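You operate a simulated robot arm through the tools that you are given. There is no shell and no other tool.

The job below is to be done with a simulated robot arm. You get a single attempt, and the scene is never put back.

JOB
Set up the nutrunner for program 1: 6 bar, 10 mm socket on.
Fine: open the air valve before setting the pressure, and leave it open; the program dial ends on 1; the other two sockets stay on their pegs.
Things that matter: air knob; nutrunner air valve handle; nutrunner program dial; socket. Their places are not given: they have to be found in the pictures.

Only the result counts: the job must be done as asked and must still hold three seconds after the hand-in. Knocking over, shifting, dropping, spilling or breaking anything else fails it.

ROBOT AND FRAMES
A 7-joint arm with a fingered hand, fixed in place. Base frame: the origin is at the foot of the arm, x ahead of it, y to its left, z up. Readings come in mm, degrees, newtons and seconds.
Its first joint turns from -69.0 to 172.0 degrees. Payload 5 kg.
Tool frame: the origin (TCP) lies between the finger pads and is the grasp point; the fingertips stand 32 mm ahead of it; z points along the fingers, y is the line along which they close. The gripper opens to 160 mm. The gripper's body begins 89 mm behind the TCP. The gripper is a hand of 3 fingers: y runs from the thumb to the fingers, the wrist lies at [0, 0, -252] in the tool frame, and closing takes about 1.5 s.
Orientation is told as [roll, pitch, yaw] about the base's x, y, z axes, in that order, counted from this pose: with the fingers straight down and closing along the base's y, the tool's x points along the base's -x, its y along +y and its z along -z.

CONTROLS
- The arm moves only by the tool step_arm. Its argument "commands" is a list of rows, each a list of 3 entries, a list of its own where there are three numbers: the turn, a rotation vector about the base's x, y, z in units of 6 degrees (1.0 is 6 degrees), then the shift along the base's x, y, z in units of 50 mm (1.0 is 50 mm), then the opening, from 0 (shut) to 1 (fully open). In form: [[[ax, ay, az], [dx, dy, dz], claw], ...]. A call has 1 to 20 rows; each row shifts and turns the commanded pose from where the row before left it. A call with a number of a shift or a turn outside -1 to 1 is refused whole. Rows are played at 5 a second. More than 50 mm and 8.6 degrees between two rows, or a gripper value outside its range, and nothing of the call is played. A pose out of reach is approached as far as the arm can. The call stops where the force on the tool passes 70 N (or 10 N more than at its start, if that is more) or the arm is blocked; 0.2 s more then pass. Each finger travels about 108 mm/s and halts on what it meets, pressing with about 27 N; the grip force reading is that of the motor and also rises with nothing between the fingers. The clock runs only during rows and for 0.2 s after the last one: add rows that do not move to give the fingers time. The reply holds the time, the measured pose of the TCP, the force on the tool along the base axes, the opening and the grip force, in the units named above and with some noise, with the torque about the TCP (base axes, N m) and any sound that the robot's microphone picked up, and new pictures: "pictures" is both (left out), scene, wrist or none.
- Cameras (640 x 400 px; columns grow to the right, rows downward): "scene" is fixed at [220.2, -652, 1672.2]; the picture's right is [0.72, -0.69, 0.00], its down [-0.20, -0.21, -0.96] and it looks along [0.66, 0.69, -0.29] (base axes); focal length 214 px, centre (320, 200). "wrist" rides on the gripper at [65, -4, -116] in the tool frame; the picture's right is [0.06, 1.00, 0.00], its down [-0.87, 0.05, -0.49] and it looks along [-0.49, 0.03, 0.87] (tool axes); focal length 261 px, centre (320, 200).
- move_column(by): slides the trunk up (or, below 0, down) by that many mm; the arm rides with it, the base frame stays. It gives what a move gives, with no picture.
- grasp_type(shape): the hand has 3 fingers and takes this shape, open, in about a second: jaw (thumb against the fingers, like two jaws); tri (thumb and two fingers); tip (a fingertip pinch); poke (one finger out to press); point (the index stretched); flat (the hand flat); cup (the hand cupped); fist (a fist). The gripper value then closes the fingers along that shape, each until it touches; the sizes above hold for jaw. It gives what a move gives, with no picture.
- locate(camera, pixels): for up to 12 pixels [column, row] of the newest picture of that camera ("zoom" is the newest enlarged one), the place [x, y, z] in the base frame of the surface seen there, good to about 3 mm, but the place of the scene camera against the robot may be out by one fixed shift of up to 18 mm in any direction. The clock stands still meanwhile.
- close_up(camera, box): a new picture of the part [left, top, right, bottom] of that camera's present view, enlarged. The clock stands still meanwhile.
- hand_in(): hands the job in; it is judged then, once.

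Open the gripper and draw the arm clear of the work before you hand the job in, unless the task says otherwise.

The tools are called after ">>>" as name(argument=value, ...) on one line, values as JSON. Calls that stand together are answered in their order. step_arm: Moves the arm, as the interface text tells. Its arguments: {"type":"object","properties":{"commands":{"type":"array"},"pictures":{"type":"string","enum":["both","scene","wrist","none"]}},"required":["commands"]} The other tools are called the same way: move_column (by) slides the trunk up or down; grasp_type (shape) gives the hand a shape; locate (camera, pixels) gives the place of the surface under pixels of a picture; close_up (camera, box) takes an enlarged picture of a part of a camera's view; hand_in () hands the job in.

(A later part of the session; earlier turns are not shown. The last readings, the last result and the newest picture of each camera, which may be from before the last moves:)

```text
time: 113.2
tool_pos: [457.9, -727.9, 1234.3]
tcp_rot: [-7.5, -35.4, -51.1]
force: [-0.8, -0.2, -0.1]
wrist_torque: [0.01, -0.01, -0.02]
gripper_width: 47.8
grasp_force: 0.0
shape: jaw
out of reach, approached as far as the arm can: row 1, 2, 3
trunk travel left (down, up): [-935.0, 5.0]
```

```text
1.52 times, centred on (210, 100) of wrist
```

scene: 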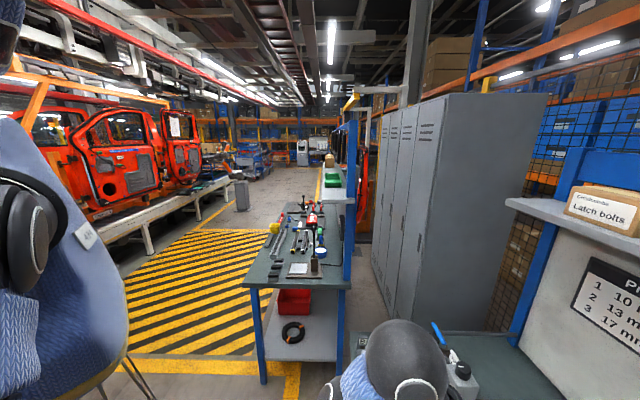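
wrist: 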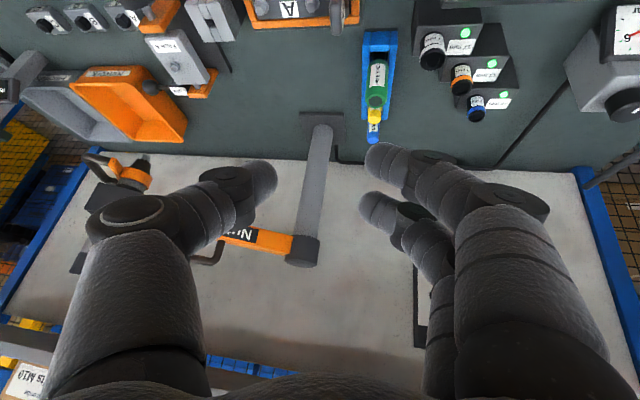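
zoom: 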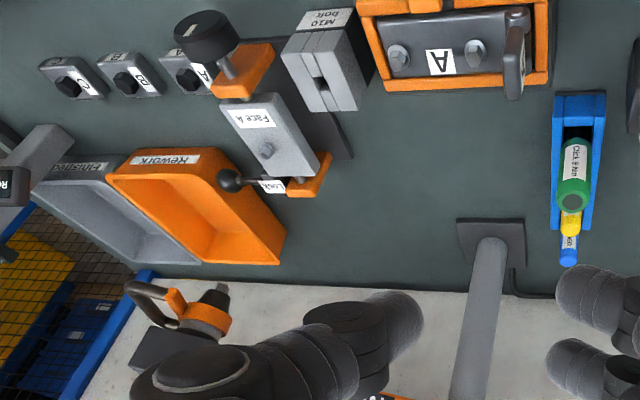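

I compare the fixture positions with those measured earlier (Face A plate (303,-1073), block (358,-964), A plate (434,-869)).

>>> locate(camera="zoom", pixels=[[267, 150], [253, 118], [205, 35], [230, 182], [325, 75], [440, 62], [398, 55], [475, 50], [195, 270], [580, 190], [475, 240]])

```text
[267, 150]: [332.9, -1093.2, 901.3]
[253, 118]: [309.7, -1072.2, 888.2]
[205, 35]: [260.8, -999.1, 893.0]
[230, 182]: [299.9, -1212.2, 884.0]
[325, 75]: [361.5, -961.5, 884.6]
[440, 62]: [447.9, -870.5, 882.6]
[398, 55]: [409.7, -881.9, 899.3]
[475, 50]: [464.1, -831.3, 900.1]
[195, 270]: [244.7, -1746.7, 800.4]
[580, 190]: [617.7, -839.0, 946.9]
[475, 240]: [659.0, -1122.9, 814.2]
```

Nothing seems displaced. Now I try, in this posture, to extend toward the socket side with the hand near level.

>>> step_arm(commands=[[[-0.777, -0.629, 0], [0.5, -0.1, 0], 0.3], [[-0.777, -0.629, 0], [0.5, -0.1, 0], 0.3], [[-0.777, -0.629, 0], [0.5, -0.1, 0], 0.3], [[-0.777, -0.629, 0], [0.5, -0.1, 0], 0.3], [[-0.777, -0.629, 0], [0.5, 0, 0], 0.3], [[-0.777, -0.629, 0], [0.5, 0, 0], 0.3], [[0, 0, 0], [0.5, 0, 0], 0.3], [[0, 0, 0], [0.5, 0, 0], 0.3], [[0, 0, 0], [0.5, 0, 0], 0.3]], pictures="both")

```text
time: 115.4
tool_pos: [634.3, -833.1, 1735.4]
tcp_rot: [102.8, -65.1, -164.2]
force: [0.6, 1.4, 0.6]
wrist_torque: [0.02, -0.01, -0.05]
gripper_width: 48.2
grasp_force: 0.0
shape: jaw
out of reach, approached as far as the arm can: row 1, 2, 5, 8
trunk travel left (down, up): [-935.0, 5.0]
stopped in row 9: the arm was blocked; the commanded pose is now the measured one
```

scene: 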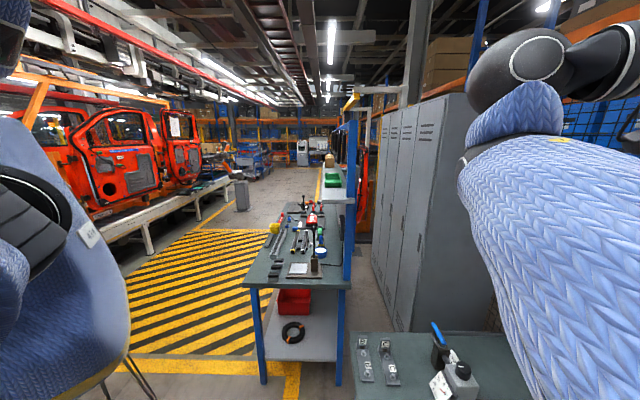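
wrist: 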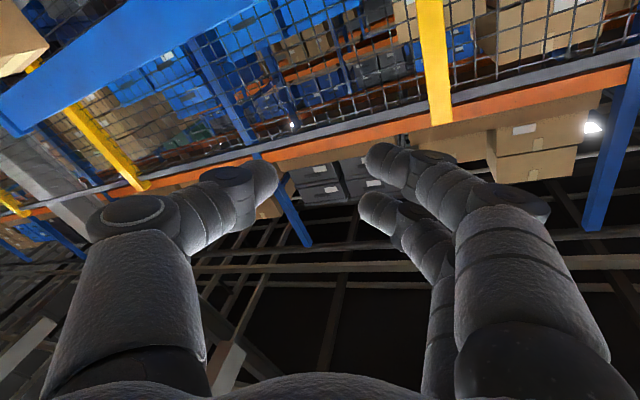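

The arm swung up to (634,-833,1735) in changing posture; it is well clear of the bench. I test a small rigid sweep about the base axis from here.

>>> step_arm(commands=[[[0, 0, 0.417], [0.71, 0.57, 0], 0.3], [[0, 0, 0.417], [0.68, 0.6, 0], 0.3]], pictures="scene")

```text
time: 116.0
tool_pos: [699.7, -775.9, 1739.0]
tcp_rot: [103.0, -64.5, -159.3]
force: [2.5, 0.8, -7.7]
wrist_torque: [-0.72, -0.44, -0.24]
gripper_width: 47.9
grasp_force: 0.1
shape: jaw
trunk travel left (down, up): [-935.0, 5.0]
```

scene: 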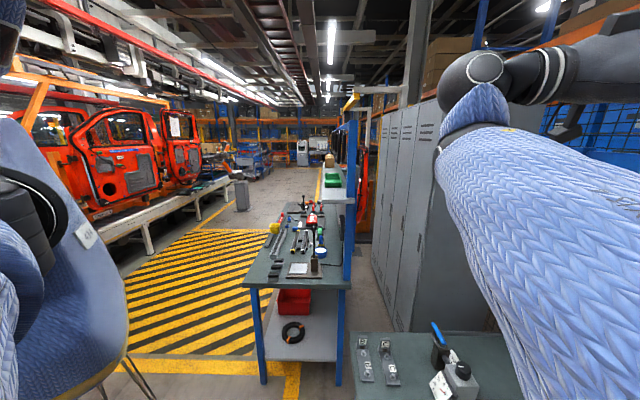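

The sweep works, but there is a slight force (-7.7 N); I check where the shelf and its boxes are before moving on.

>>> locate(camera="scene", pixels=[[600, 205], [540, 205], [520, 60], [600, 60], [470, 70], [545, 75], [630, 240], [480, 200], [560, 120]])

>>> step_arm(commands=[[[0, 0, 0], [-0.3, 0.4, 0], 0.3], [[0, 0, 0], [-0.3, 0.4, 0], 0.3]], pictures="both")

```text
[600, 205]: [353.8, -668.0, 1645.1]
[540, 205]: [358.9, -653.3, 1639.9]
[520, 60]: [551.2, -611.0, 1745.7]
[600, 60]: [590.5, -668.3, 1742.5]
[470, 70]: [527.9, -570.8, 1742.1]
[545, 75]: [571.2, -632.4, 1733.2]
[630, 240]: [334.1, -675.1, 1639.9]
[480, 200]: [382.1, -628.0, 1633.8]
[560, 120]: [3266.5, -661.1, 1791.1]
```

```text
time: 116.6
tool_pos: [672.3, -738.2, 1734.0]
tcp_rot: [102.5, -64.8, -158.7]
force: [0.1, -0.8, 0.3]
wrist_torque: [0.01, -0.04, -0.01]
gripper_width: 47.8
grasp_force: 0.1
shape: jaw
trunk travel left (down, up): [-935.0, 5.0]
```

scene: 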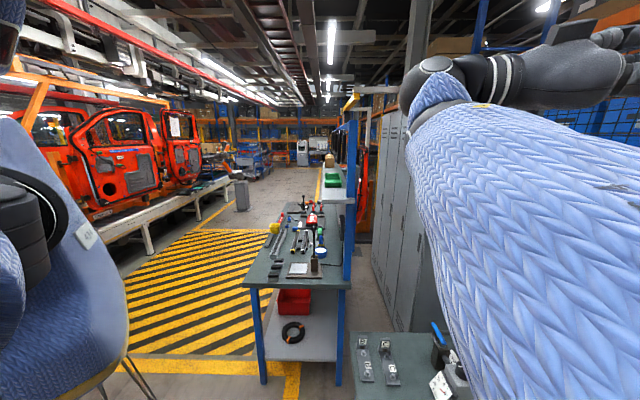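
wrist: 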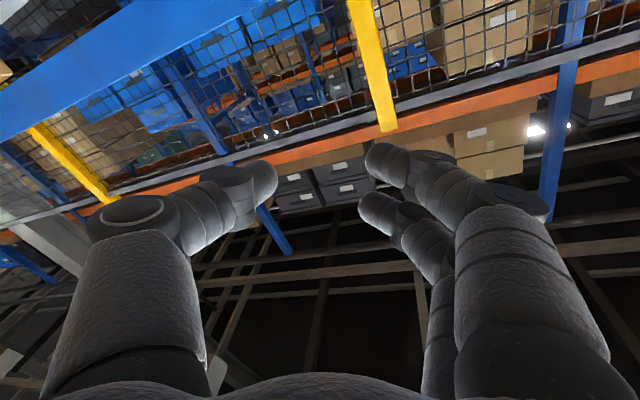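

Free again with no reach warnings. I move toward the front (+y) and down a bit, levelling the hand's roll.

>>> step_arm(commands=[[[0, 0, 0.4], [0.1, 0.8, -0.1], 0.3], [[0, 0, 0.4], [0.1, 0.8, -0.1], 0.3], [[0, 0, 0.4], [0.1, 0.8, -0.1], 0.3], [[0, 0, 0.4], [0, 0.8, -0.1], 0.3], [[0, 0, 0.4], [0, 0.8, -0.1], 0.3], [[0, 0, 0.4], [0, 0.8, -0.1], 0.3], [[0, 0, 0], [0, 0, 0], 0.3]], pictures="both")

```text
time: 118.2
tool_pos: [686.2, -501.5, 1703.3]
tcp_rot: [102.5, -64.8, -144.4]
force: [0.5, -1.4, 0.6]
wrist_torque: [-0.02, 0.0, 0.01]
gripper_width: 48.0
grasp_force: 0.0
shape: jaw
trunk travel left (down, up): [-935.0, 5.0]
```

scene: 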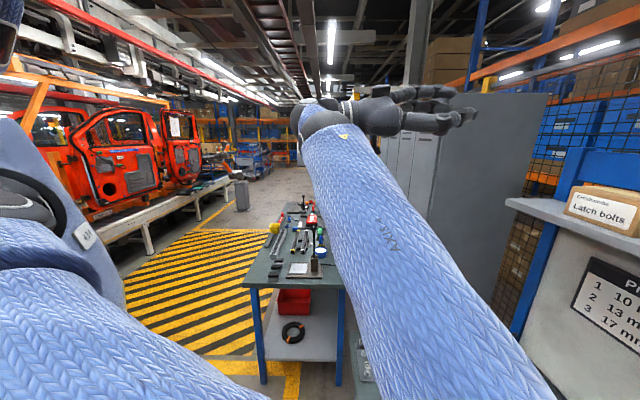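
wrist: 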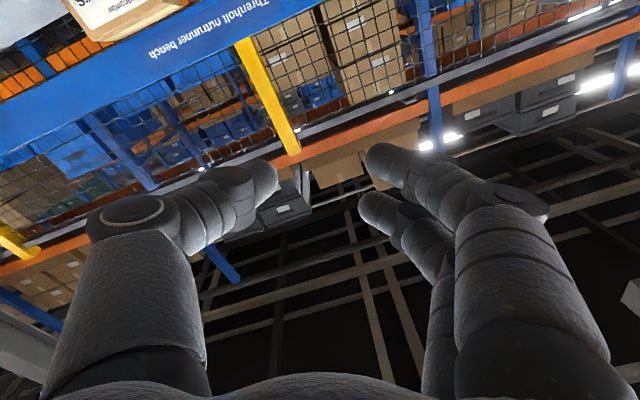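

Branch recovered. I unroll the hand by 24° and begin pitching it down while lowering a little.

>>> step_arm(commands=[[[-0.728, 0.679, -0.093], [0, 0, 0], 0.3], [[-0.728, 0.679, -0.093], [0, 0, 0], 0.3], [[-0.728, 0.679, -0.093], [0, 0, 0], 0.3], [[-0.728, 0.679, -0.093], [0, 0, 0], 0.3], [[0.682, 0.731, 0], [-0.2, 0.1, -0.3], 0.3], [[0.682, 0.731, 0], [-0.2, 0.1, -0.3], 0.3], [[0.682, 0.731, 0], [-0.2, 0.1, -0.3], 0.3], [[0.682, 0.731, 0], [-0.2, 0.1, -0.3], 0.3], [[0.682, 0.731, 0], [-0.2, 0.1, -0.3], 0.3], [[0.682, 0.731, 0], [-0.2, 0.1, -0.3], 0.3], [[0, 0, 0], [0, 0, 0], 0.3]], pictures="both")

```text
time: 120.6
tool_pos: [640.5, -559.9, 1491.5]
tcp_rot: [1.3, -62.6, -44.3]
force: [0.4, -0.3, -0.2]
wrist_torque: [-0.01, -0.03, 0.0]
gripper_width: 48.2
grasp_force: 0.1
shape: jaw
out of reach, approached as far as the arm can: row 7, 8, 9, 10
trunk travel left (down, up): [-935.0, 5.0]
```

scene: 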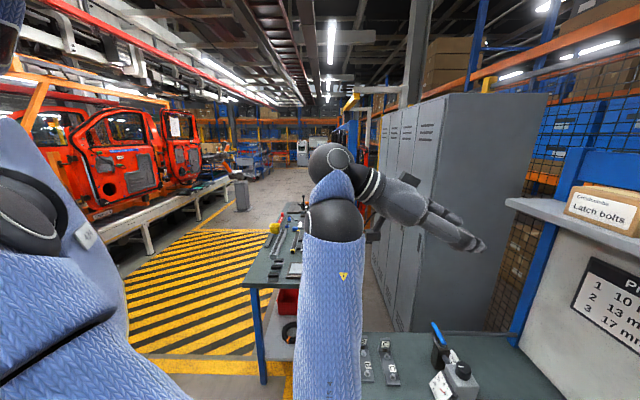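
wrist: 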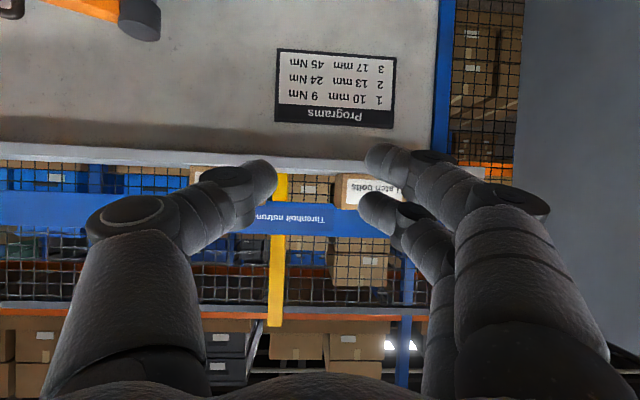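

The hand still cannot pitch down with the elbow low. I sweep to the open area in front (direction about -12°) where I can force the posture change safely.

>>> step_arm(commands=[[[0, 0, 0.417], [0.477, 0.568, 0], 0.3], [[0, 0, 0.417], [0.452, 0.588, 0], 0.3], [[0, 0, 0.417], [0.426, 0.608, 0], 0.3], [[0, 0, 0.417], [0.399, 0.626, 0], 0.3], [[0, 0, 0.417], [0.371, 0.643, 0], 0.3], [[0, 0, 0.417], [0.343, 0.658, 0], 0.3], [[0, 0, 0.417], [0.314, 0.672, 0], 0.3], [[0, 0, 0.417], [0.284, 0.686, 0], 0.3], [[0, 0, 0.417], [0.254, 0.697, 0], 0.3], [[0, 0, 0.417], [0.223, 0.708, 0], 0.3], [[0, 0, 0.417], [0.192, 0.717, 0], 0.3], [[0, 0, 0.417], [0.161, 0.724, 0], 0.3]], pictures="both")

```text
time: 123.2
tool_pos: [836.4, -165.9, 1490.1]
tcp_rot: [1.0, -62.5, -14.3]
force: [-0.7, 0.2, -1.0]
wrist_torque: [-0.05, -0.01, -0.06]
gripper_width: 47.7
grasp_force: 0.1
shape: jaw
trunk travel left (down, up): [-935.0, 5.0]
```

scene: 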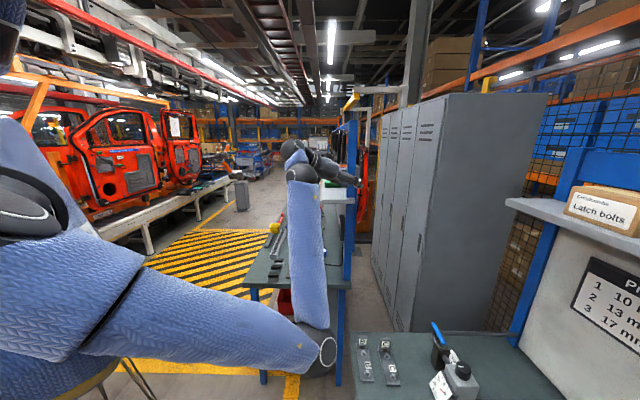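
wrist: 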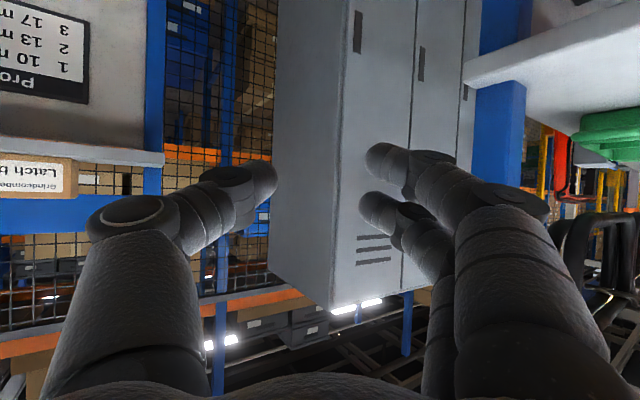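

The scene shows the elbow low and the forearm upright. I look for free space to straighten the arm: locate floor, benches and lockers.

>>> locate(camera="scene", pixels=[[360, 340], [350, 395], [345, 290], [250, 285], [265, 260], [340, 360], [300, 300], [200, 370], [400, 320], [372, 200], [420, 300], [240, 385]])

```text
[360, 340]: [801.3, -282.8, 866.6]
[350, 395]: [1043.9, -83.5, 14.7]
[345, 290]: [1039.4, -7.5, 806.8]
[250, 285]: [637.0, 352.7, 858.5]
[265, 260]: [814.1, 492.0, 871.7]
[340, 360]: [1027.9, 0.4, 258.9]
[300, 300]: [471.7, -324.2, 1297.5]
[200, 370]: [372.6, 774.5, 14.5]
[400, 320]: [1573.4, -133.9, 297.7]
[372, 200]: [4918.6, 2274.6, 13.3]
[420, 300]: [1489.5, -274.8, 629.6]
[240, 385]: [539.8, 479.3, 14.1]
```

There is a free gap between the two benches around (890,-150). I lower and extend the arm into it while pitching the hand down, so the arm straightens.

>>> step_arm(commands=[[[0.15, 0.6, 0], [0.134, 0.01, -0.8], 0.3], [[0.15, 0.6, 0], [0.134, 0.01, -0.8], 0.3], [[0.15, 0.6, 0], [0.134, 0.01, -0.8], 0.3], [[0.15, 0.6, 0], [0.134, 0.01, -0.8], 0.3], [[0.15, 0.6, 0], [0.134, 0.01, -0.8], 0.3], [[0.15, 0.6, 0], [0.134, 0.01, -0.8], 0.3], [[0.15, 0.6, 0], [0.134, 0.01, -0.8], 0.3], [[0, 0, 0], [0, 0, 0], 0.3]], pictures="both")

```text
time: 125.0
tool_pos: [881.7, -162.6, 1213.4]
tcp_rot: [1.0, -36.3, -14.4]
force: [-0.5, -0.5, 1.3]
wrist_torque: [-0.04, -0.01, 0.01]
gripper_width: 48.0
grasp_force: 0.0
shape: jaw
trunk travel left (down, up): [-935.0, 5.0]
```

scene: 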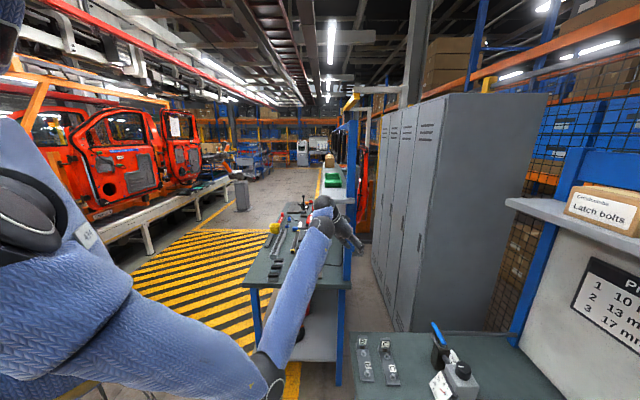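
wrist: 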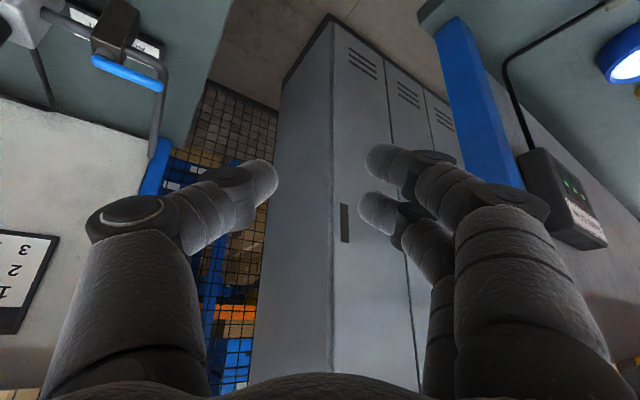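

Good progress. I continue downward, extending and pitching further.

>>> step_arm(commands=[[[0.15, 0.6, 0], [0.25, -0.04, -0.7], 0.3], [[0.15, 0.6, 0], [0.25, -0.04, -0.7], 0.3], [[0.15, 0.6, 0], [0.25, -0.04, -0.7], 0.3], [[0.15, 0.6, 0], [0.2, -0.04, -0.7], 0.3], [[0.15, 0.6, 0], [0.2, -0.04, -0.7], 0.3], [[0.15, 0.6, 0], [0, 0, -0.4], 0.3], [[0, 0, 0], [0, 0, 0], 0.3]], pictures="both")

```text
time: 126.6
tool_pos: [938.9, -173.2, 1016.9]
tcp_rot: [0.8, -14.1, -14.2]
force: [-0.4, 0.2, -0.2]
wrist_torque: [0.04, -0.02, 0.02]
gripper_width: 47.7
grasp_force: 0.2
shape: jaw
trunk travel left (down, up): [-935.0, 5.0]
```

scene: 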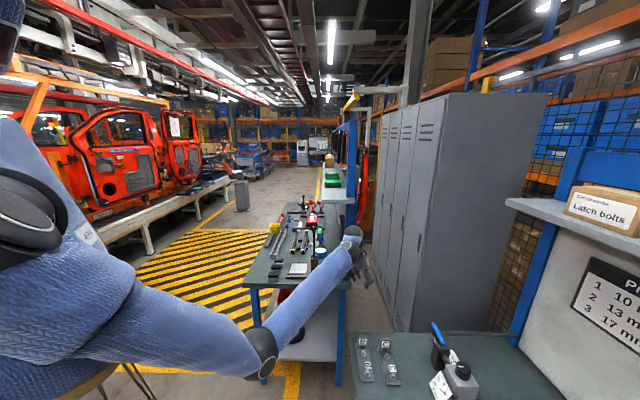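
wrist: 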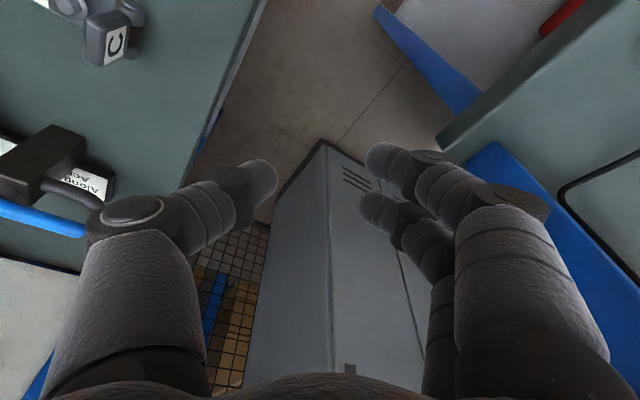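

I straighten further: TCP toward (975,-175,940) with the hand vertical, then tilt it inward.

>>> step_arm(commands=[[[0.19, 0.76, 0], [0.25, 0, -0.5], 0.3], [[0.19, 0.76, 0], [0.25, 0, -0.5], 0.3], [[0.19, 0.76, 0], [0.2, 0, -0.5], 0.3], [[0.24, 0.97, 0], [0, 0, 0], 0.3], [[0.24, 0.97, 0], [0, 0, 0], 0.3], [[0.24, 0.97, 0], [0, 0, 0], 0.3], [[0, 0, 0], [0, 0, 0], 0.3]], pictures="both")

```text
time: 128.2
tool_pos: [974.9, -171.8, 943.4]
tcp_rot: [0.9, 18.0, -14.2]
force: [-0.2, 0.3, 0.1]
wrist_torque: [0.02, -0.02, -0.03]
gripper_width: 47.8
grasp_force: 0.0
shape: jaw
trunk travel left (down, up): [-935.0, 5.0]
```

scene: 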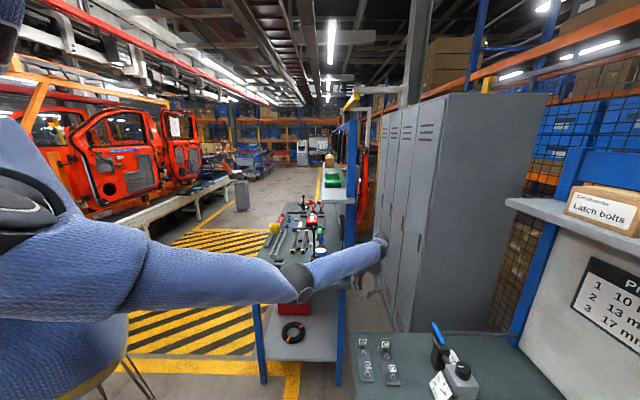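
wrist: 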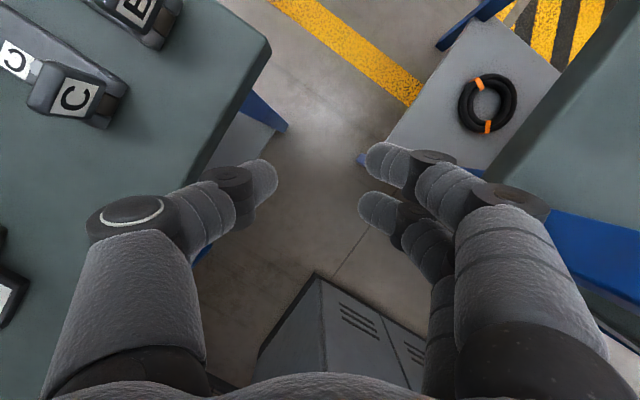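

The arm is nearly straight now and the hand tilted inward 18°. I tilt in further to press the elbow over to the upper side.

>>> step_arm(commands=[[[0.24, 0.97, 0], [0, 0, 0], 0.3], [[0.24, 0.97, 0], [0, 0, 0], 0.3], [[0.24, 0.97, 0], [0, 0, 0], 0.3], [[0.24, 0.97, 0], [0, 0, 0], 0.3], [[0.24, 0.97, 0], [0, 0, 0], 0.3], [[0, 0, 0], [0, 0, 0], 0.3]], pictures="scene")

```text
time: 129.6
tool_pos: [921.4, -192.4, 976.2]
tcp_rot: [0.7, 41.9, -14.2]
force: [-0.6, 0.4, -0.6]
wrist_torque: [0.01, 0.0, 0.04]
gripper_width: 48.1
grasp_force: 0.1
shape: jaw
out of reach, approached as far as the arm can: row 2, 3, 4, 5
trunk travel left (down, up): [-935.0, 5.0]
```

scene: 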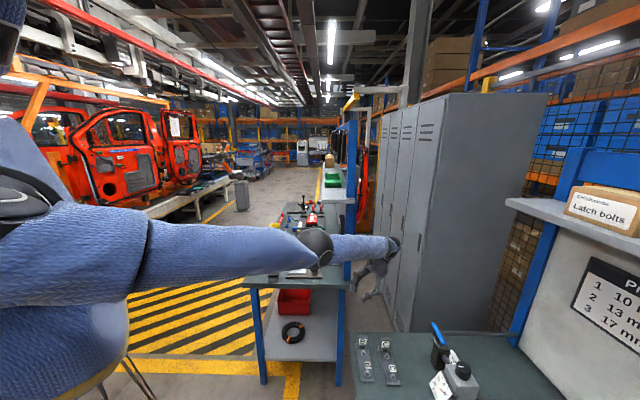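

The arm is straight. Holding the inward tilt, I now draw back and up so that the elbow has to fold upward.

>>> step_arm(commands=[[[0, 0, 0], [-0.5, 0.1, 0.1], 0.3], [[0, 0, 0], [-0.5, 0.1, 0.1], 0.3], [[0, 0, 0], [-0.5, 0.1, 0.1], 0.3], [[0, 0, 0], [-0.5, 0.1, 0.1], 0.3], [[0, 0, 0], [0, 0, 0], 0.3]], pictures="scene")

```text
time: 130.8
tool_pos: [922.5, -192.6, 976.0]
tcp_rot: [0.7, 41.8, -14.2]
force: [0.9, 0.3, -0.1]
wrist_torque: [-0.02, 0.02, 0.02]
gripper_width: 48.0
grasp_force: 0.1
shape: jaw
out of reach, approached as far as the arm can: row 1, 2, 3, 4
trunk travel left (down, up): [-935.0, 5.0]
```

scene: 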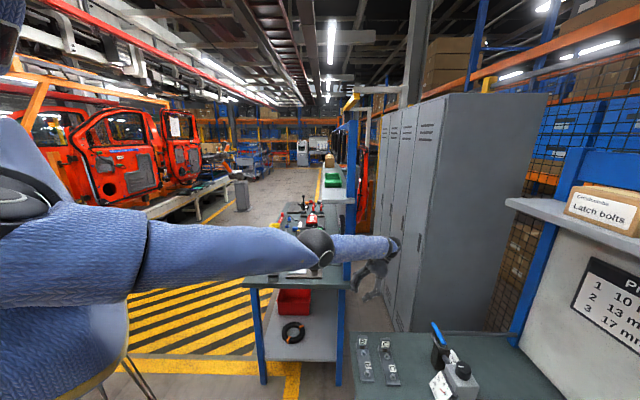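

The elbow can only fold one way, so I'll work with it low; with a near-level hand both the socket and the spindle are within reach that way. I go back up along the same path, tilting the hand outward.

>>> step_arm(commands=[[[-0.24, -0.97, 0], [0.3, 0, -0.1], 0.3], [[-0.24, -0.97, 0], [0.3, 0, -0.1], 0.3], [[-0.24, -0.97, 0], [0.2, 0, -0.1], 0.3], [[-0.24, -0.97, 0], [0, 0, 0], 0.3], [[-0.24, -0.97, 0], [0, 0, 0], 0.3], [[-0.24, -0.97, 0], [0, 0, 0], 0.3], [[-0.24, -0.97, 0], [0, 0, 0.1], 0.3], [[-0.24, -0.97, 0], [-0.2, 0, 0.5], 0.3], [[-0.24, -0.97, 0], [-0.2, 0, 0.6], 0.3], [[-0.24, -0.97, 0], [-0.2, 0, 0.6], 0.3], [[-0.24, -0.97, 0], [-0.2, 0, 0.6], 0.3], [[-0.24, -0.97, 0], [-0.2, 0, 0.6], 0.3], [[-0.24, -0.97, 0], [-0.2, 0, 0.6], 0.3], [[-0.24, -0.97, 0], [-0.2, 0, 0.6], 0.3], [[-0.24, -0.97, 0], [-0.2, 0, 0.6], 0.3], [[-0.24, -0.97, 0], [-0.2, 0, 0.4], 0.3], [[0, 0, 0], [0, 0, 0], 0.3]], pictures="both")

```text
time: 134.4
tool_pos: [870.4, -191.5, 1221.9]
tcp_rot: [1.3, -54.2, -14.3]
force: [0.5, -0.4, -0.6]
wrist_torque: [-0.03, 0.03, -0.01]
gripper_width: 47.9
grasp_force: 0.1
shape: jaw
trunk travel left (down, up): [-935.0, 5.0]
```

scene: 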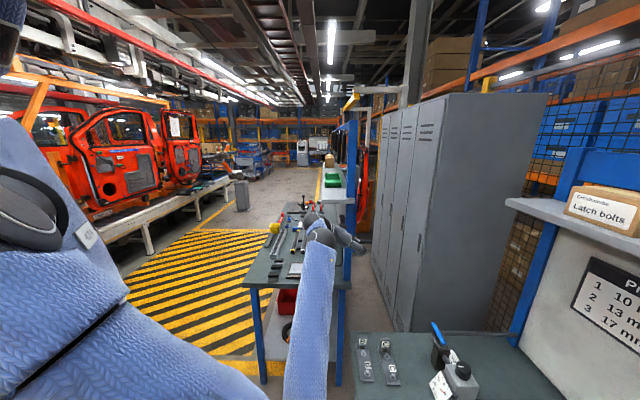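
wrist: 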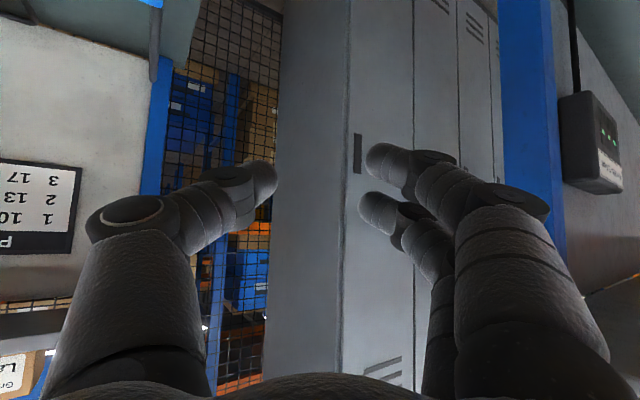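

Posture is normal again. I sweep back over the nutrunner bench to direction about -42° at z≈1220.

>>> step_arm(commands=[[[0, 0, -0.417], [-0.183, -0.756, 0], 0.3], [[0, 0, -0.417], [-0.215, -0.748, 0], 0.3], [[0, 0, -0.417], [-0.248, -0.738, 0], 0.3], [[0, 0, -0.417], [-0.279, -0.727, 0], 0.3], [[0, 0, -0.417], [-0.311, -0.713, 0], 0.3], [[0, 0, -0.417], [-0.341, -0.699, 0], 0.3], [[0, 0, -0.417], [-0.373, -0.683, 0], 0.3], [[0, 0, -0.417], [-0.401, -0.667, 0], 0.3], [[0, 0, -0.417], [-0.43, -0.648, 0], 0.3], [[0, 0, -0.417], [-0.457, -0.629, 0], 0.3], [[0, 0, -0.417], [-0.485, -0.608, 0], 0.3], [[0, 0, -0.417], [-0.51, -0.587, 0], 0.3], [[0, 0, 0], [0, 0, 0], 0.3]], pictures="both")

```text
time: 137.2
tool_pos: [659.0, -603.4, 1222.0]
tcp_rot: [1.2, -54.1, -44.4]
force: [0.7, -0.1, -0.3]
wrist_torque: [-0.03, 0.0, 0.0]
gripper_width: 48.0
grasp_force: 0.0
shape: jaw
trunk travel left (down, up): [-935.0, 5.0]
```

scene: 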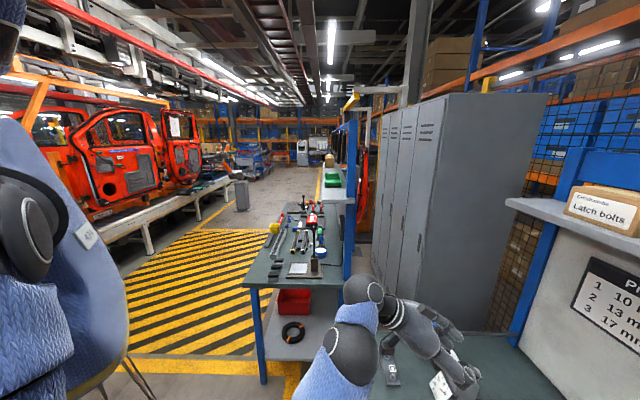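
wrist: 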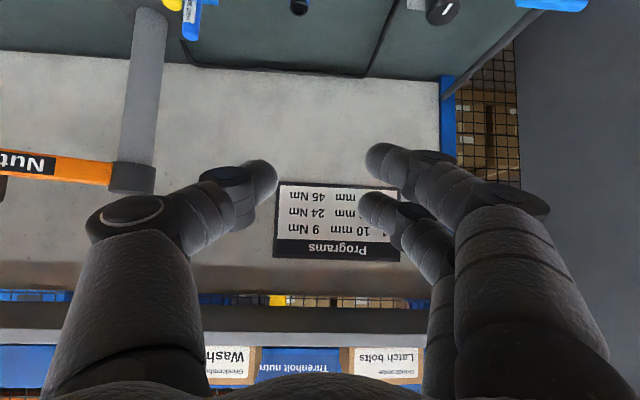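

Now I move down to see the sockets closely: TCP to about (612,-600,1000) with tilt ~40°.

>>> step_arm(commands=[[[0.35, 0.357, 0], [-0.19, 0.01, -0.85], 0.3], [[0.35, 0.357, 0], [-0.19, 0.01, -0.85], 0.3], [[0.35, 0.357, 0], [-0.19, 0.01, -0.85], 0.3], [[0.35, 0.357, 0], [-0.19, 0.01, -0.85], 0.3], [[0.21, 0.214, 0], [-0.19, 0.01, -0.85], 0.3], [[0, 0, 0], [0, 0, 0], 0.3]], pictures="wrist")

>>> close_up(camera="wrist", box=[220, 100, 420, 300])

```text
time: 138.6
tool_pos: [612.1, -600.4, 1007.8]
tcp_rot: [1.2, -40.2, -44.4]
force: [0.7, 0.0, 0.9]
wrist_torque: [-0.03, 0.03, -0.04]
gripper_width: 47.9
grasp_force: 0.0
shape: jaw
trunk travel left (down, up): [-935.0, 5.0]
```

wrist: 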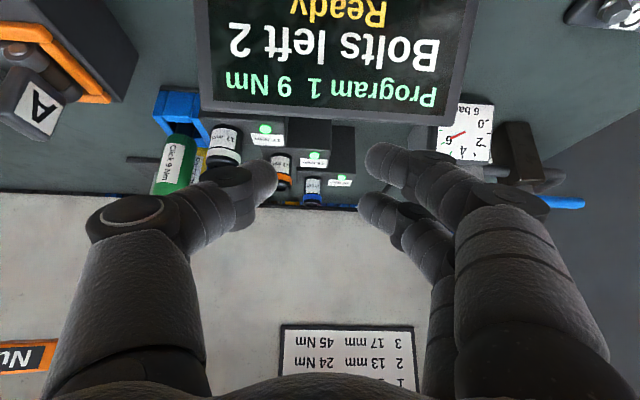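

```text
2.00 times, centred on (320, 200) of wrist
```

zoom: 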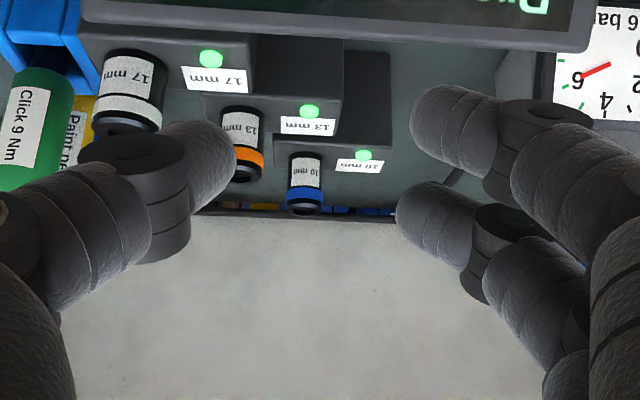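

I locate the 10 mm socket's lower and upper edges and its block.

>>> locate(camera="zoom", pixels=[[305, 158], [305, 170], [304, 190], [303, 203], [291, 180], [320, 180], [340, 140], [360, 165], [300, 145], [365, 140], [243, 110], [242, 175]])

```text
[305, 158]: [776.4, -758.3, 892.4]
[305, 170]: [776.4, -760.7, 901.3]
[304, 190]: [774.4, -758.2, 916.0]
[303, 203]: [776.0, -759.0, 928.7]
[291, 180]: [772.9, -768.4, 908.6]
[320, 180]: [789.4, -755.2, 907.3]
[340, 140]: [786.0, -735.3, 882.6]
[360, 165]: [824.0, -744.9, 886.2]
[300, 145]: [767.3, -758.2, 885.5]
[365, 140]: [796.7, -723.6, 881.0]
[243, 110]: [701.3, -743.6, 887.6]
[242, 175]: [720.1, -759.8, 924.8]
```

The socket stands at about (781,-765), z 889–929, ~22 mm wide, its neighbour 74 mm away. A two-finger pinch may suit it better; I try the "tip" shape here and look.

>>> grasp_type(shape="tip")

>>> step_arm(commands=[[[0, 0, 0], [0, 0, 0], 1], [[0, 0, 0], [0, 0, 0], 1], [[0, 0, 0], [0, 0, 0], 1]], pictures="wrist")

>>> step_arm(commands=[[[0, 0, 0], [0, 0, 0], 0], [[0, 0, 0], [0, 0, 0], 0], [[0, 0, 0], [0, 0, 0], 0], [[0, 0, 0], [0, 0, 0], 0], [[0, 0, 0], [0, 0, 0], 0], [[0, 0, 0], [0, 0, 0], 0], [[0, 0, 0], [0, 0, 0], 0]], pictures="both")

```text
time: 139.5
tool_pos: [611.4, -601.0, 1008.5]
tcp_rot: [1.3, -40.3, -44.4]
force: [-0.6, 0.1, -0.1]
wrist_torque: [-0.06, 0.0, 0.02]
gripper_width: 160.0
grasp_force: 0.1
shape: tip
trunk travel left (down, up): [-935.0, 5.0]
```

```text
time: 140.3
tool_pos: [612.0, -602.2, 1008.9]
tcp_rot: [1.2, -40.2, -44.5]
force: [-0.3, 0.1, 0.2]
wrist_torque: [0.01, -0.01, 0.0]
gripper_width: 159.9
grasp_force: 0.1
shape: tip
trunk travel left (down, up): [-935.0, 5.0]
```

wrist: 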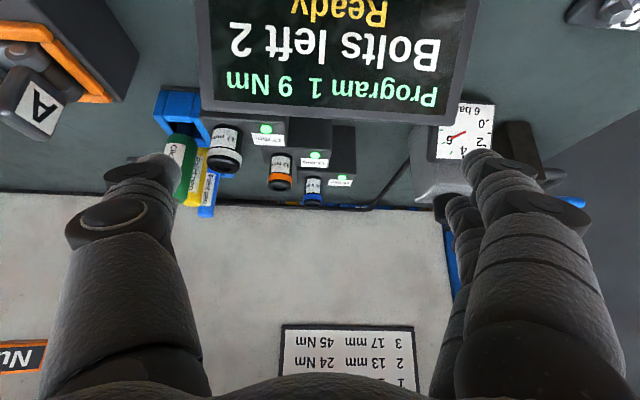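

```text
time: 141.9
tool_pos: [612.1, -600.9, 1008.3]
tcp_rot: [1.2, -40.3, -44.4]
force: [-0.1, 1.2, -0.7]
wrist_torque: [0.03, -0.02, -0.01]
gripper_width: 0.0
grasp_force: 27.4
shape: tip
trunk travel left (down, up): [-935.0, 5.0]
```

scene: 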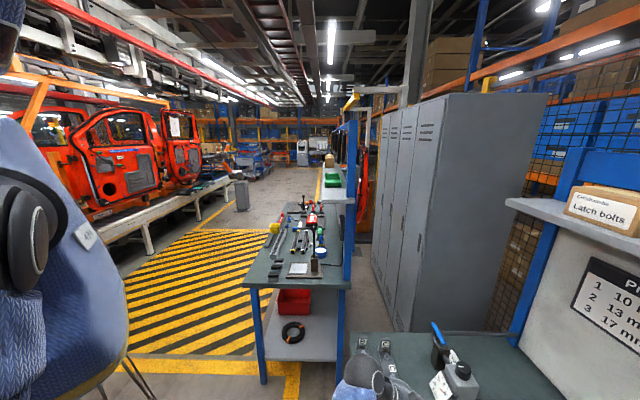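
wrist: 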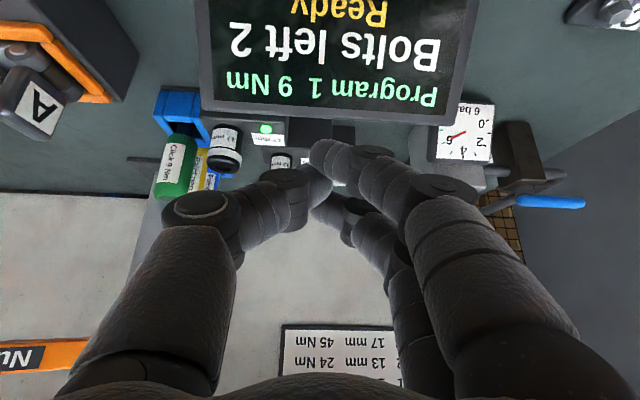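

The "tip" shape is the same three-fingered layout, so I return to "jaw". Before taking the socket I test whether the spindle is reachable with about 50° tilt: first up and over.

>>> grasp_type(shape="jaw")

>>> step_arm(commands=[[[0, 0, -0.8], [-0.1, -0.1, 0.8], 0.3], [[0, 0, -0.8], [-0.1, -0.2, 0.8], 0.3], [[0, 0, -0.8], [-0.1, -0.3, 0.8], 0.3], [[0, 0, -0.8], [-0.2, -0.5, 0.5], 0.3], [[0, 0, -0.8], [-0.3, -0.7, 0], 0.3], [[0, 0, -0.8], [-0.3, -0.7, 0], 0.3], [[-0.38, -0.1, 0], [-0.3, -0.7, 0], 0.3], [[-0.38, -0.1, 0], [-0.3, -0.7, 0], 0.3], [[-0.38, -0.1, 0], [-0.3, -0.7, 0], 0.3], [[-0.38, -0.1, 0], [-0.2, -0.5, 0], 0.3], [[0, 0, 0], [0, 0, 0], 0.3]], pictures="both")

```text
time: 142.8
tool_pos: [611.6, -600.6, 1007.9]
tcp_rot: [1.3, -40.3, -44.4]
force: [0.2, -0.7, -0.5]
wrist_torque: [0.04, 0.0, 0.0]
gripper_width: 159.8
grasp_force: 0.0
shape: jaw
trunk travel left (down, up): [-935.0, 5.0]
```

```text
time: 145.2
tool_pos: [501.1, -855.1, 1154.2]
tcp_rot: [0.7, -49.8, -72.8]
force: [0.1, -0.1, 0.3]
wrist_torque: [0.0, 0.05, -0.03]
gripper_width: 48.1
grasp_force: 0.1
shape: jaw
trunk travel left (down, up): [-935.0, 5.0]
```

scene: 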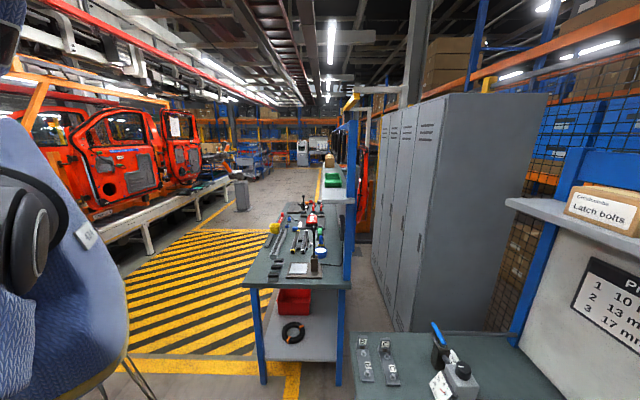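
wrist: 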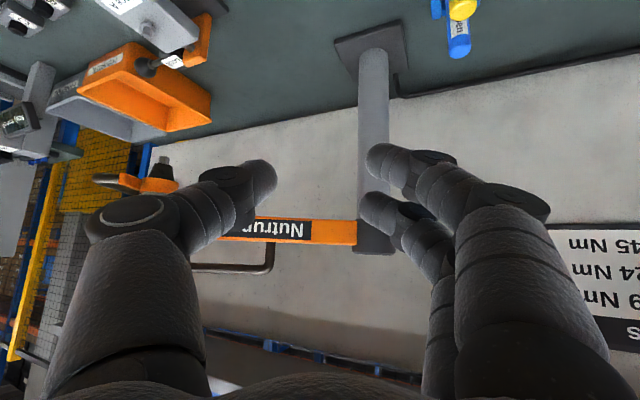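

No reach trouble so far. I go on toward the spindle: yaw to about -95, TCP toward (400,-1080,1060).

>>> step_arm(commands=[[[0, 0, -0.6], [-0.34, -0.75, -0.3], 0.3], [[0, 0, -0.6], [-0.34, -0.75, -0.3], 0.3], [[0, 0, -0.6], [-0.34, -0.75, -0.3], 0.3], [[0, 0, -0.6], [-0.34, -0.75, -0.3], 0.3], [[0, 0, -0.6], [-0.34, -0.75, -0.3], 0.3], [[0, 0, -0.6], [-0.3, -0.75, -0.3], 0.3], [[0, 0, 0], [0, 0, 0], 0.3]], pictures="wrist")

```text
time: 146.8
tool_pos: [403.0, -1080.3, 1063.9]
tcp_rot: [0.9, -49.8, -94.4]
force: [-0.2, 0.5, 0.2]
wrist_torque: [-0.02, -0.01, 0.01]
gripper_width: 48.2
grasp_force: 0.1
shape: jaw
trunk travel left (down, up): [-935.0, 5.0]
```

wrist: 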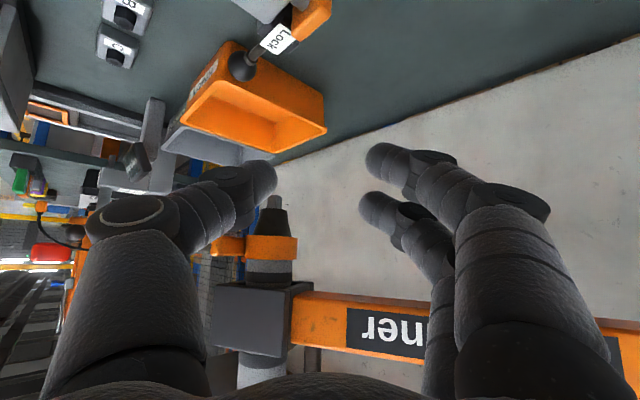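

Reached. From here I measure the spindle more exactly.

>>> close_up(camera="wrist", box=[220, 170, 330, 300])

```text
3.08 times, centred on (275, 235) of wrist
```

zoom: 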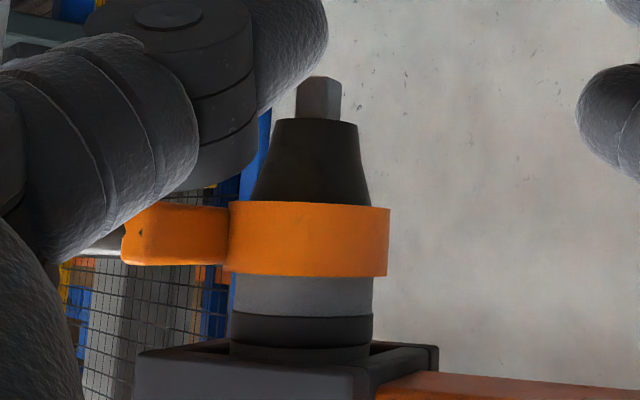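

>>> locate(camera="zoom", pixels=[[320, 82], [320, 115], [320, 125], [315, 190], [310, 240], [231, 240], [388, 240], [302, 100], [338, 100], [282, 123], [357, 123], [305, 300]])

```text
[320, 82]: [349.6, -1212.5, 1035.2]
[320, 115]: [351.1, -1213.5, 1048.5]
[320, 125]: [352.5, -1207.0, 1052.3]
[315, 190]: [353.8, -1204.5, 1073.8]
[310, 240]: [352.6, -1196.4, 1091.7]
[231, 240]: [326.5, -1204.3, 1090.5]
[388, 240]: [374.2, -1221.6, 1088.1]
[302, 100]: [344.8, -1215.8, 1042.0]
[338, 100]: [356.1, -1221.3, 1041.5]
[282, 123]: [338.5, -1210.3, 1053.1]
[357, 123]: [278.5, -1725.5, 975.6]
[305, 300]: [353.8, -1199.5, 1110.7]
```

Spindle axis ≈(350.5,-1220.5), drive from z 1034 to 1050. I test going underneath: down to z≈985, then forward.

>>> step_arm(commands=[[[0, 0, 0], [0, 0, -0.8], 0.3], [[0, 0, 0], [0, 0, -0.78], 0.3], [[0, 0, 0], [-0.26, -0.7, 0], 0.3], [[0, 0, 0], [-0.26, -0.7, 0], 0.3], [[0, 0, 0], [-0.26, -0.7, 0], 0.3], [[0, 0, 0], [-0.26, -0.7, 0], 0.3], [[0, 0, 0], [0, 0, 0], 0.3]], pictures="wrist")

```text
time: 148.4
tool_pos: [350.0, -1220.2, 984.5]
tcp_rot: [0.8, -49.8, -94.5]
force: [0.0, -0.4, 0.2]
wrist_torque: [0.03, -0.01, 0.01]
gripper_width: 48.5
grasp_force: 0.1
shape: jaw
trunk travel left (down, up): [-935.0, 5.0]
```

wrist: 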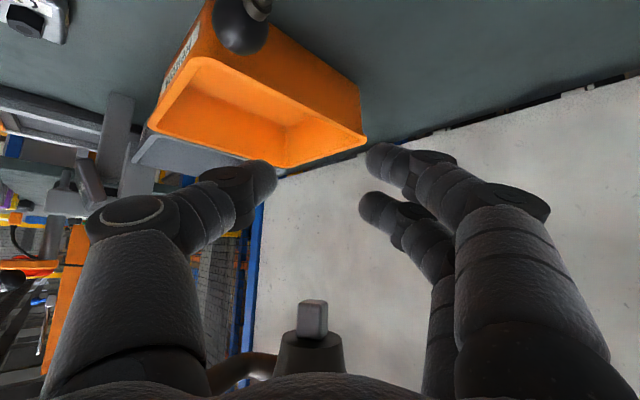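

Fully reachable. Now I go back along the same path to fetch the socket.

>>> step_arm(commands=[[[0, 0, 0], [0.26, 0.7, 0], 0.3], [[0, 0, 0], [0.26, 0.7, 0], 0.3], [[0, 0, 0], [0.26, 0.7, 0], 0.3], [[0, 0, 0], [0.26, 0.7, 0.3], 0.3], [[0, 0, 0.4], [0.2, 0.5, 0.8], 0.3], [[0, 0, 0.4], [0.3, 0.6, 0.7], 0.3], [[0, 0, 0.4], [0.4, 0.75, 0.4], 0.3], [[0, 0, 0.3], [0.4, 0.75, 0.4], 0.3], [[0, 0, 0.3], [0.6, 0.7, 0.2], 0.3], [[0, 0, 0.3], [0.7, 0.6, 0], 0.3], [[0, 0, 0.2], [0.8, 0.5, 0], 0.3], [[0, 0, 0], [0.8, 0.4, 0], 0.3], [[0, 0, 0], [0, 0, 0], 0.3]], pictures="wrist")

```text
time: 151.2
tool_pos: [612.7, -840.2, 1125.4]
tcp_rot: [0.9, -49.7, -80.8]
force: [-0.2, -0.2, 0.4]
wrist_torque: [0.02, -0.03, 0.01]
gripper_width: 48.1
grasp_force: 0.0
shape: jaw
trunk travel left (down, up): [-935.0, 5.0]
```

wrist: 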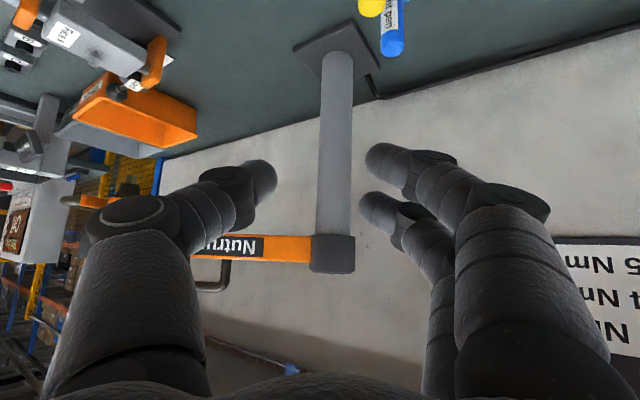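

I move to a viewing point in front of and above the socket: about (770,-690,1010).

>>> step_arm(commands=[[[0, 0, 0], [0.45, 0.7, 0], 0.3], [[0, 0, 0], [0.45, 0.7, 0], 0.3], [[0, 0, 0], [0.55, 0.6, -0.3], 0.3], [[0, 0, 0], [0.55, 0.5, -0.5], 0.3], [[0, 0, 0], [0.6, 0.3, -0.6], 0.3], [[0, 0, 0], [0.5, 0.2, -0.7], 0.3], [[0, 0, 0], [0, 0, 0], 0.3]], pictures="wrist")

>>> close_up(camera="wrist", box=[220, 60, 440, 260])

```text
time: 152.8
tool_pos: [766.3, -689.9, 1022.1]
tcp_rot: [0.9, -49.8, -80.7]
force: [0.4, -0.6, 0.5]
wrist_torque: [0.0, 0.0, 0.04]
gripper_width: 48.1
grasp_force: 0.1
shape: jaw
trunk travel left (down, up): [-935.0, 5.0]
```

wrist: 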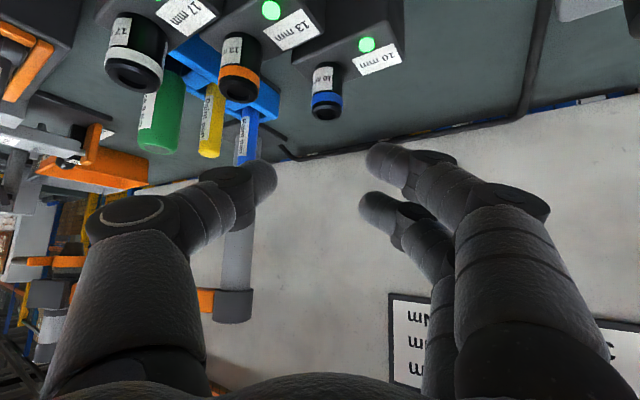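

```text
2.00 times, centred on (330, 160) of wrist
```

zoom: 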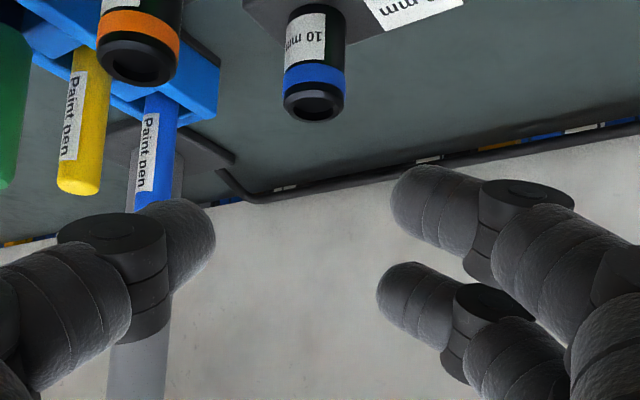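

I locate the socket's rim and body from here.

>>> locate(camera="zoom", pixels=[[313, 117], [284, 95], [345, 95], [314, 85], [287, 40], [344, 40], [315, 40], [315, 75], [165, 140], [140, 78], [108, 60], [178, 60]])

```text
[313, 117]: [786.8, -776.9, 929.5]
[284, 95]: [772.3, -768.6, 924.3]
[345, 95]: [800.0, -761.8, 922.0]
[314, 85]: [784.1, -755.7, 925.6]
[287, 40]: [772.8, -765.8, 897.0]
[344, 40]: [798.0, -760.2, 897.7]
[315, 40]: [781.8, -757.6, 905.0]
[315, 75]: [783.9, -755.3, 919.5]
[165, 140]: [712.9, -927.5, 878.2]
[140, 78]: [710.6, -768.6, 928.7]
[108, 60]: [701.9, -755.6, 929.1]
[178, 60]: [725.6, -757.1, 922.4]
```

The socket axis is (785.5,-765.5), rim z 929.5. To keep fingertips off its block, I grip with 60° tilt near the fingertips: tilt 10° more and move above it.

>>> step_arm(commands=[[[-0.84, -0.138, 0], [0, 0, 0], 0.3], [[-0.84, -0.138, 0], [0, 0, 0], 0.3], [[0, 0, 0], [0.17, -0.63, -0.2], 0.3], [[0, 0, 0], [0.17, -0.63, -0.2], 0.3], [[0, 0, 0], [0, 0, 0], 0.3]], pictures="wrist")

```text
time: 154.0
tool_pos: [782.8, -753.2, 1002.0]
tcp_rot: [0.8, -60.0, -80.7]
force: [0.1, -0.2, 0.3]
wrist_torque: [-0.01, 0.0, 0.04]
gripper_width: 48.3
grasp_force: 0.0
shape: jaw
trunk travel left (down, up): [-935.0, 5.0]
```

wrist: 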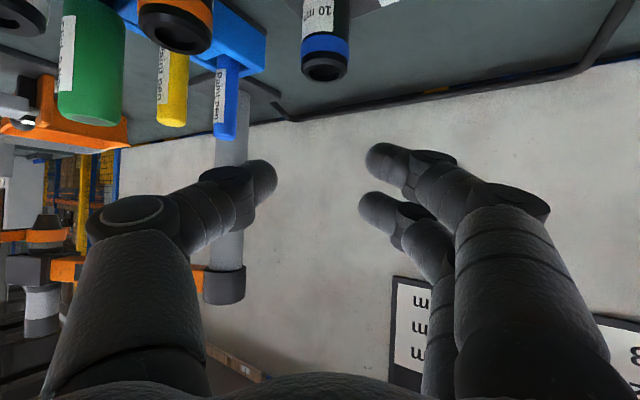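

The socket is centred between the fingers laterally (column ≈325). I descend in two steps.

>>> step_arm(commands=[[[0, 0, 0], [0, 0, -0.5], 0.3], [[0, 0, 0], [0, 0, -0.5], 0.3], [[0, 0, 0], [0, 0, 0], 0.3]], pictures="wrist")

>>> locate(camera="wrist", pixels=[[324, 150], [300, 130], [347, 130], [324, 130]])

```text
time: 154.8
tool_pos: [783.0, -753.6, 950.4]
tcp_rot: [0.7, -60.0, -80.7]
force: [-0.2, -0.3, -0.9]
wrist_torque: [0.03, 0.0, 0.0]
gripper_width: 47.9
grasp_force: 0.1
shape: jaw
trunk travel left (down, up): [-935.0, 5.0]
```

wrist: 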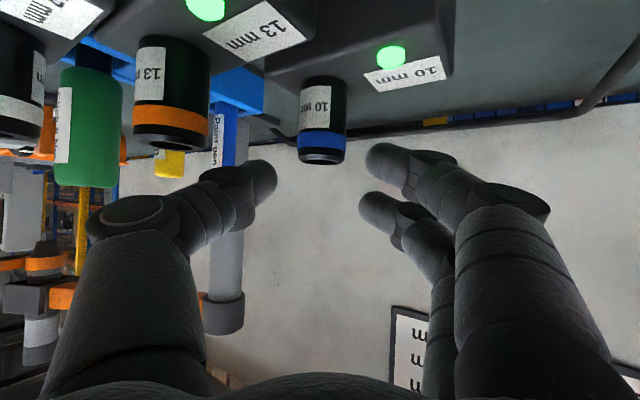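

```text
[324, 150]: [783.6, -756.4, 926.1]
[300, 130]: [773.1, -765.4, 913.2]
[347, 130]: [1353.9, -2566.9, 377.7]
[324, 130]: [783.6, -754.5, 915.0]
```

Aligned. I descend the last 25 mm and close on the socket.

>>> step_arm(commands=[[[0, 0, 0], [0.02, -0.02, -0.26], 0.3], [[0, 0, 0], [0.02, -0.02, -0.24], 0.3], [[0, 0, 0], [0, 0, 0], 0.3]], pictures="wrist")

```text
time: 155.6
tool_pos: [785.9, -755.3, 925.9]
tcp_rot: [0.8, -60.0, -80.6]
force: [2.8, 2.2, 1.7]
wrist_torque: [0.02, 0.13, -0.15]
gripper_width: 47.1
grasp_force: 0.0
shape: jaw
trunk travel left (down, up): [-935.0, 5.0]
```

wrist: 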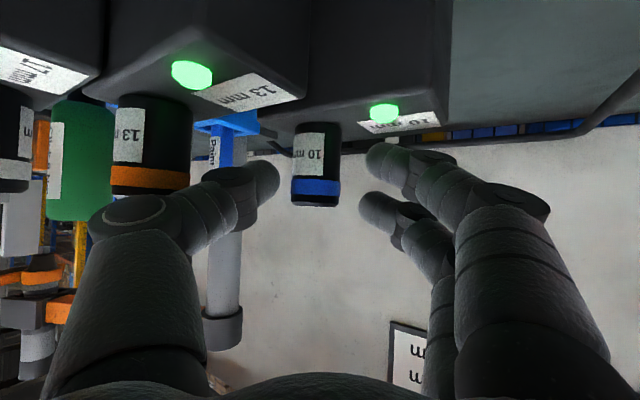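

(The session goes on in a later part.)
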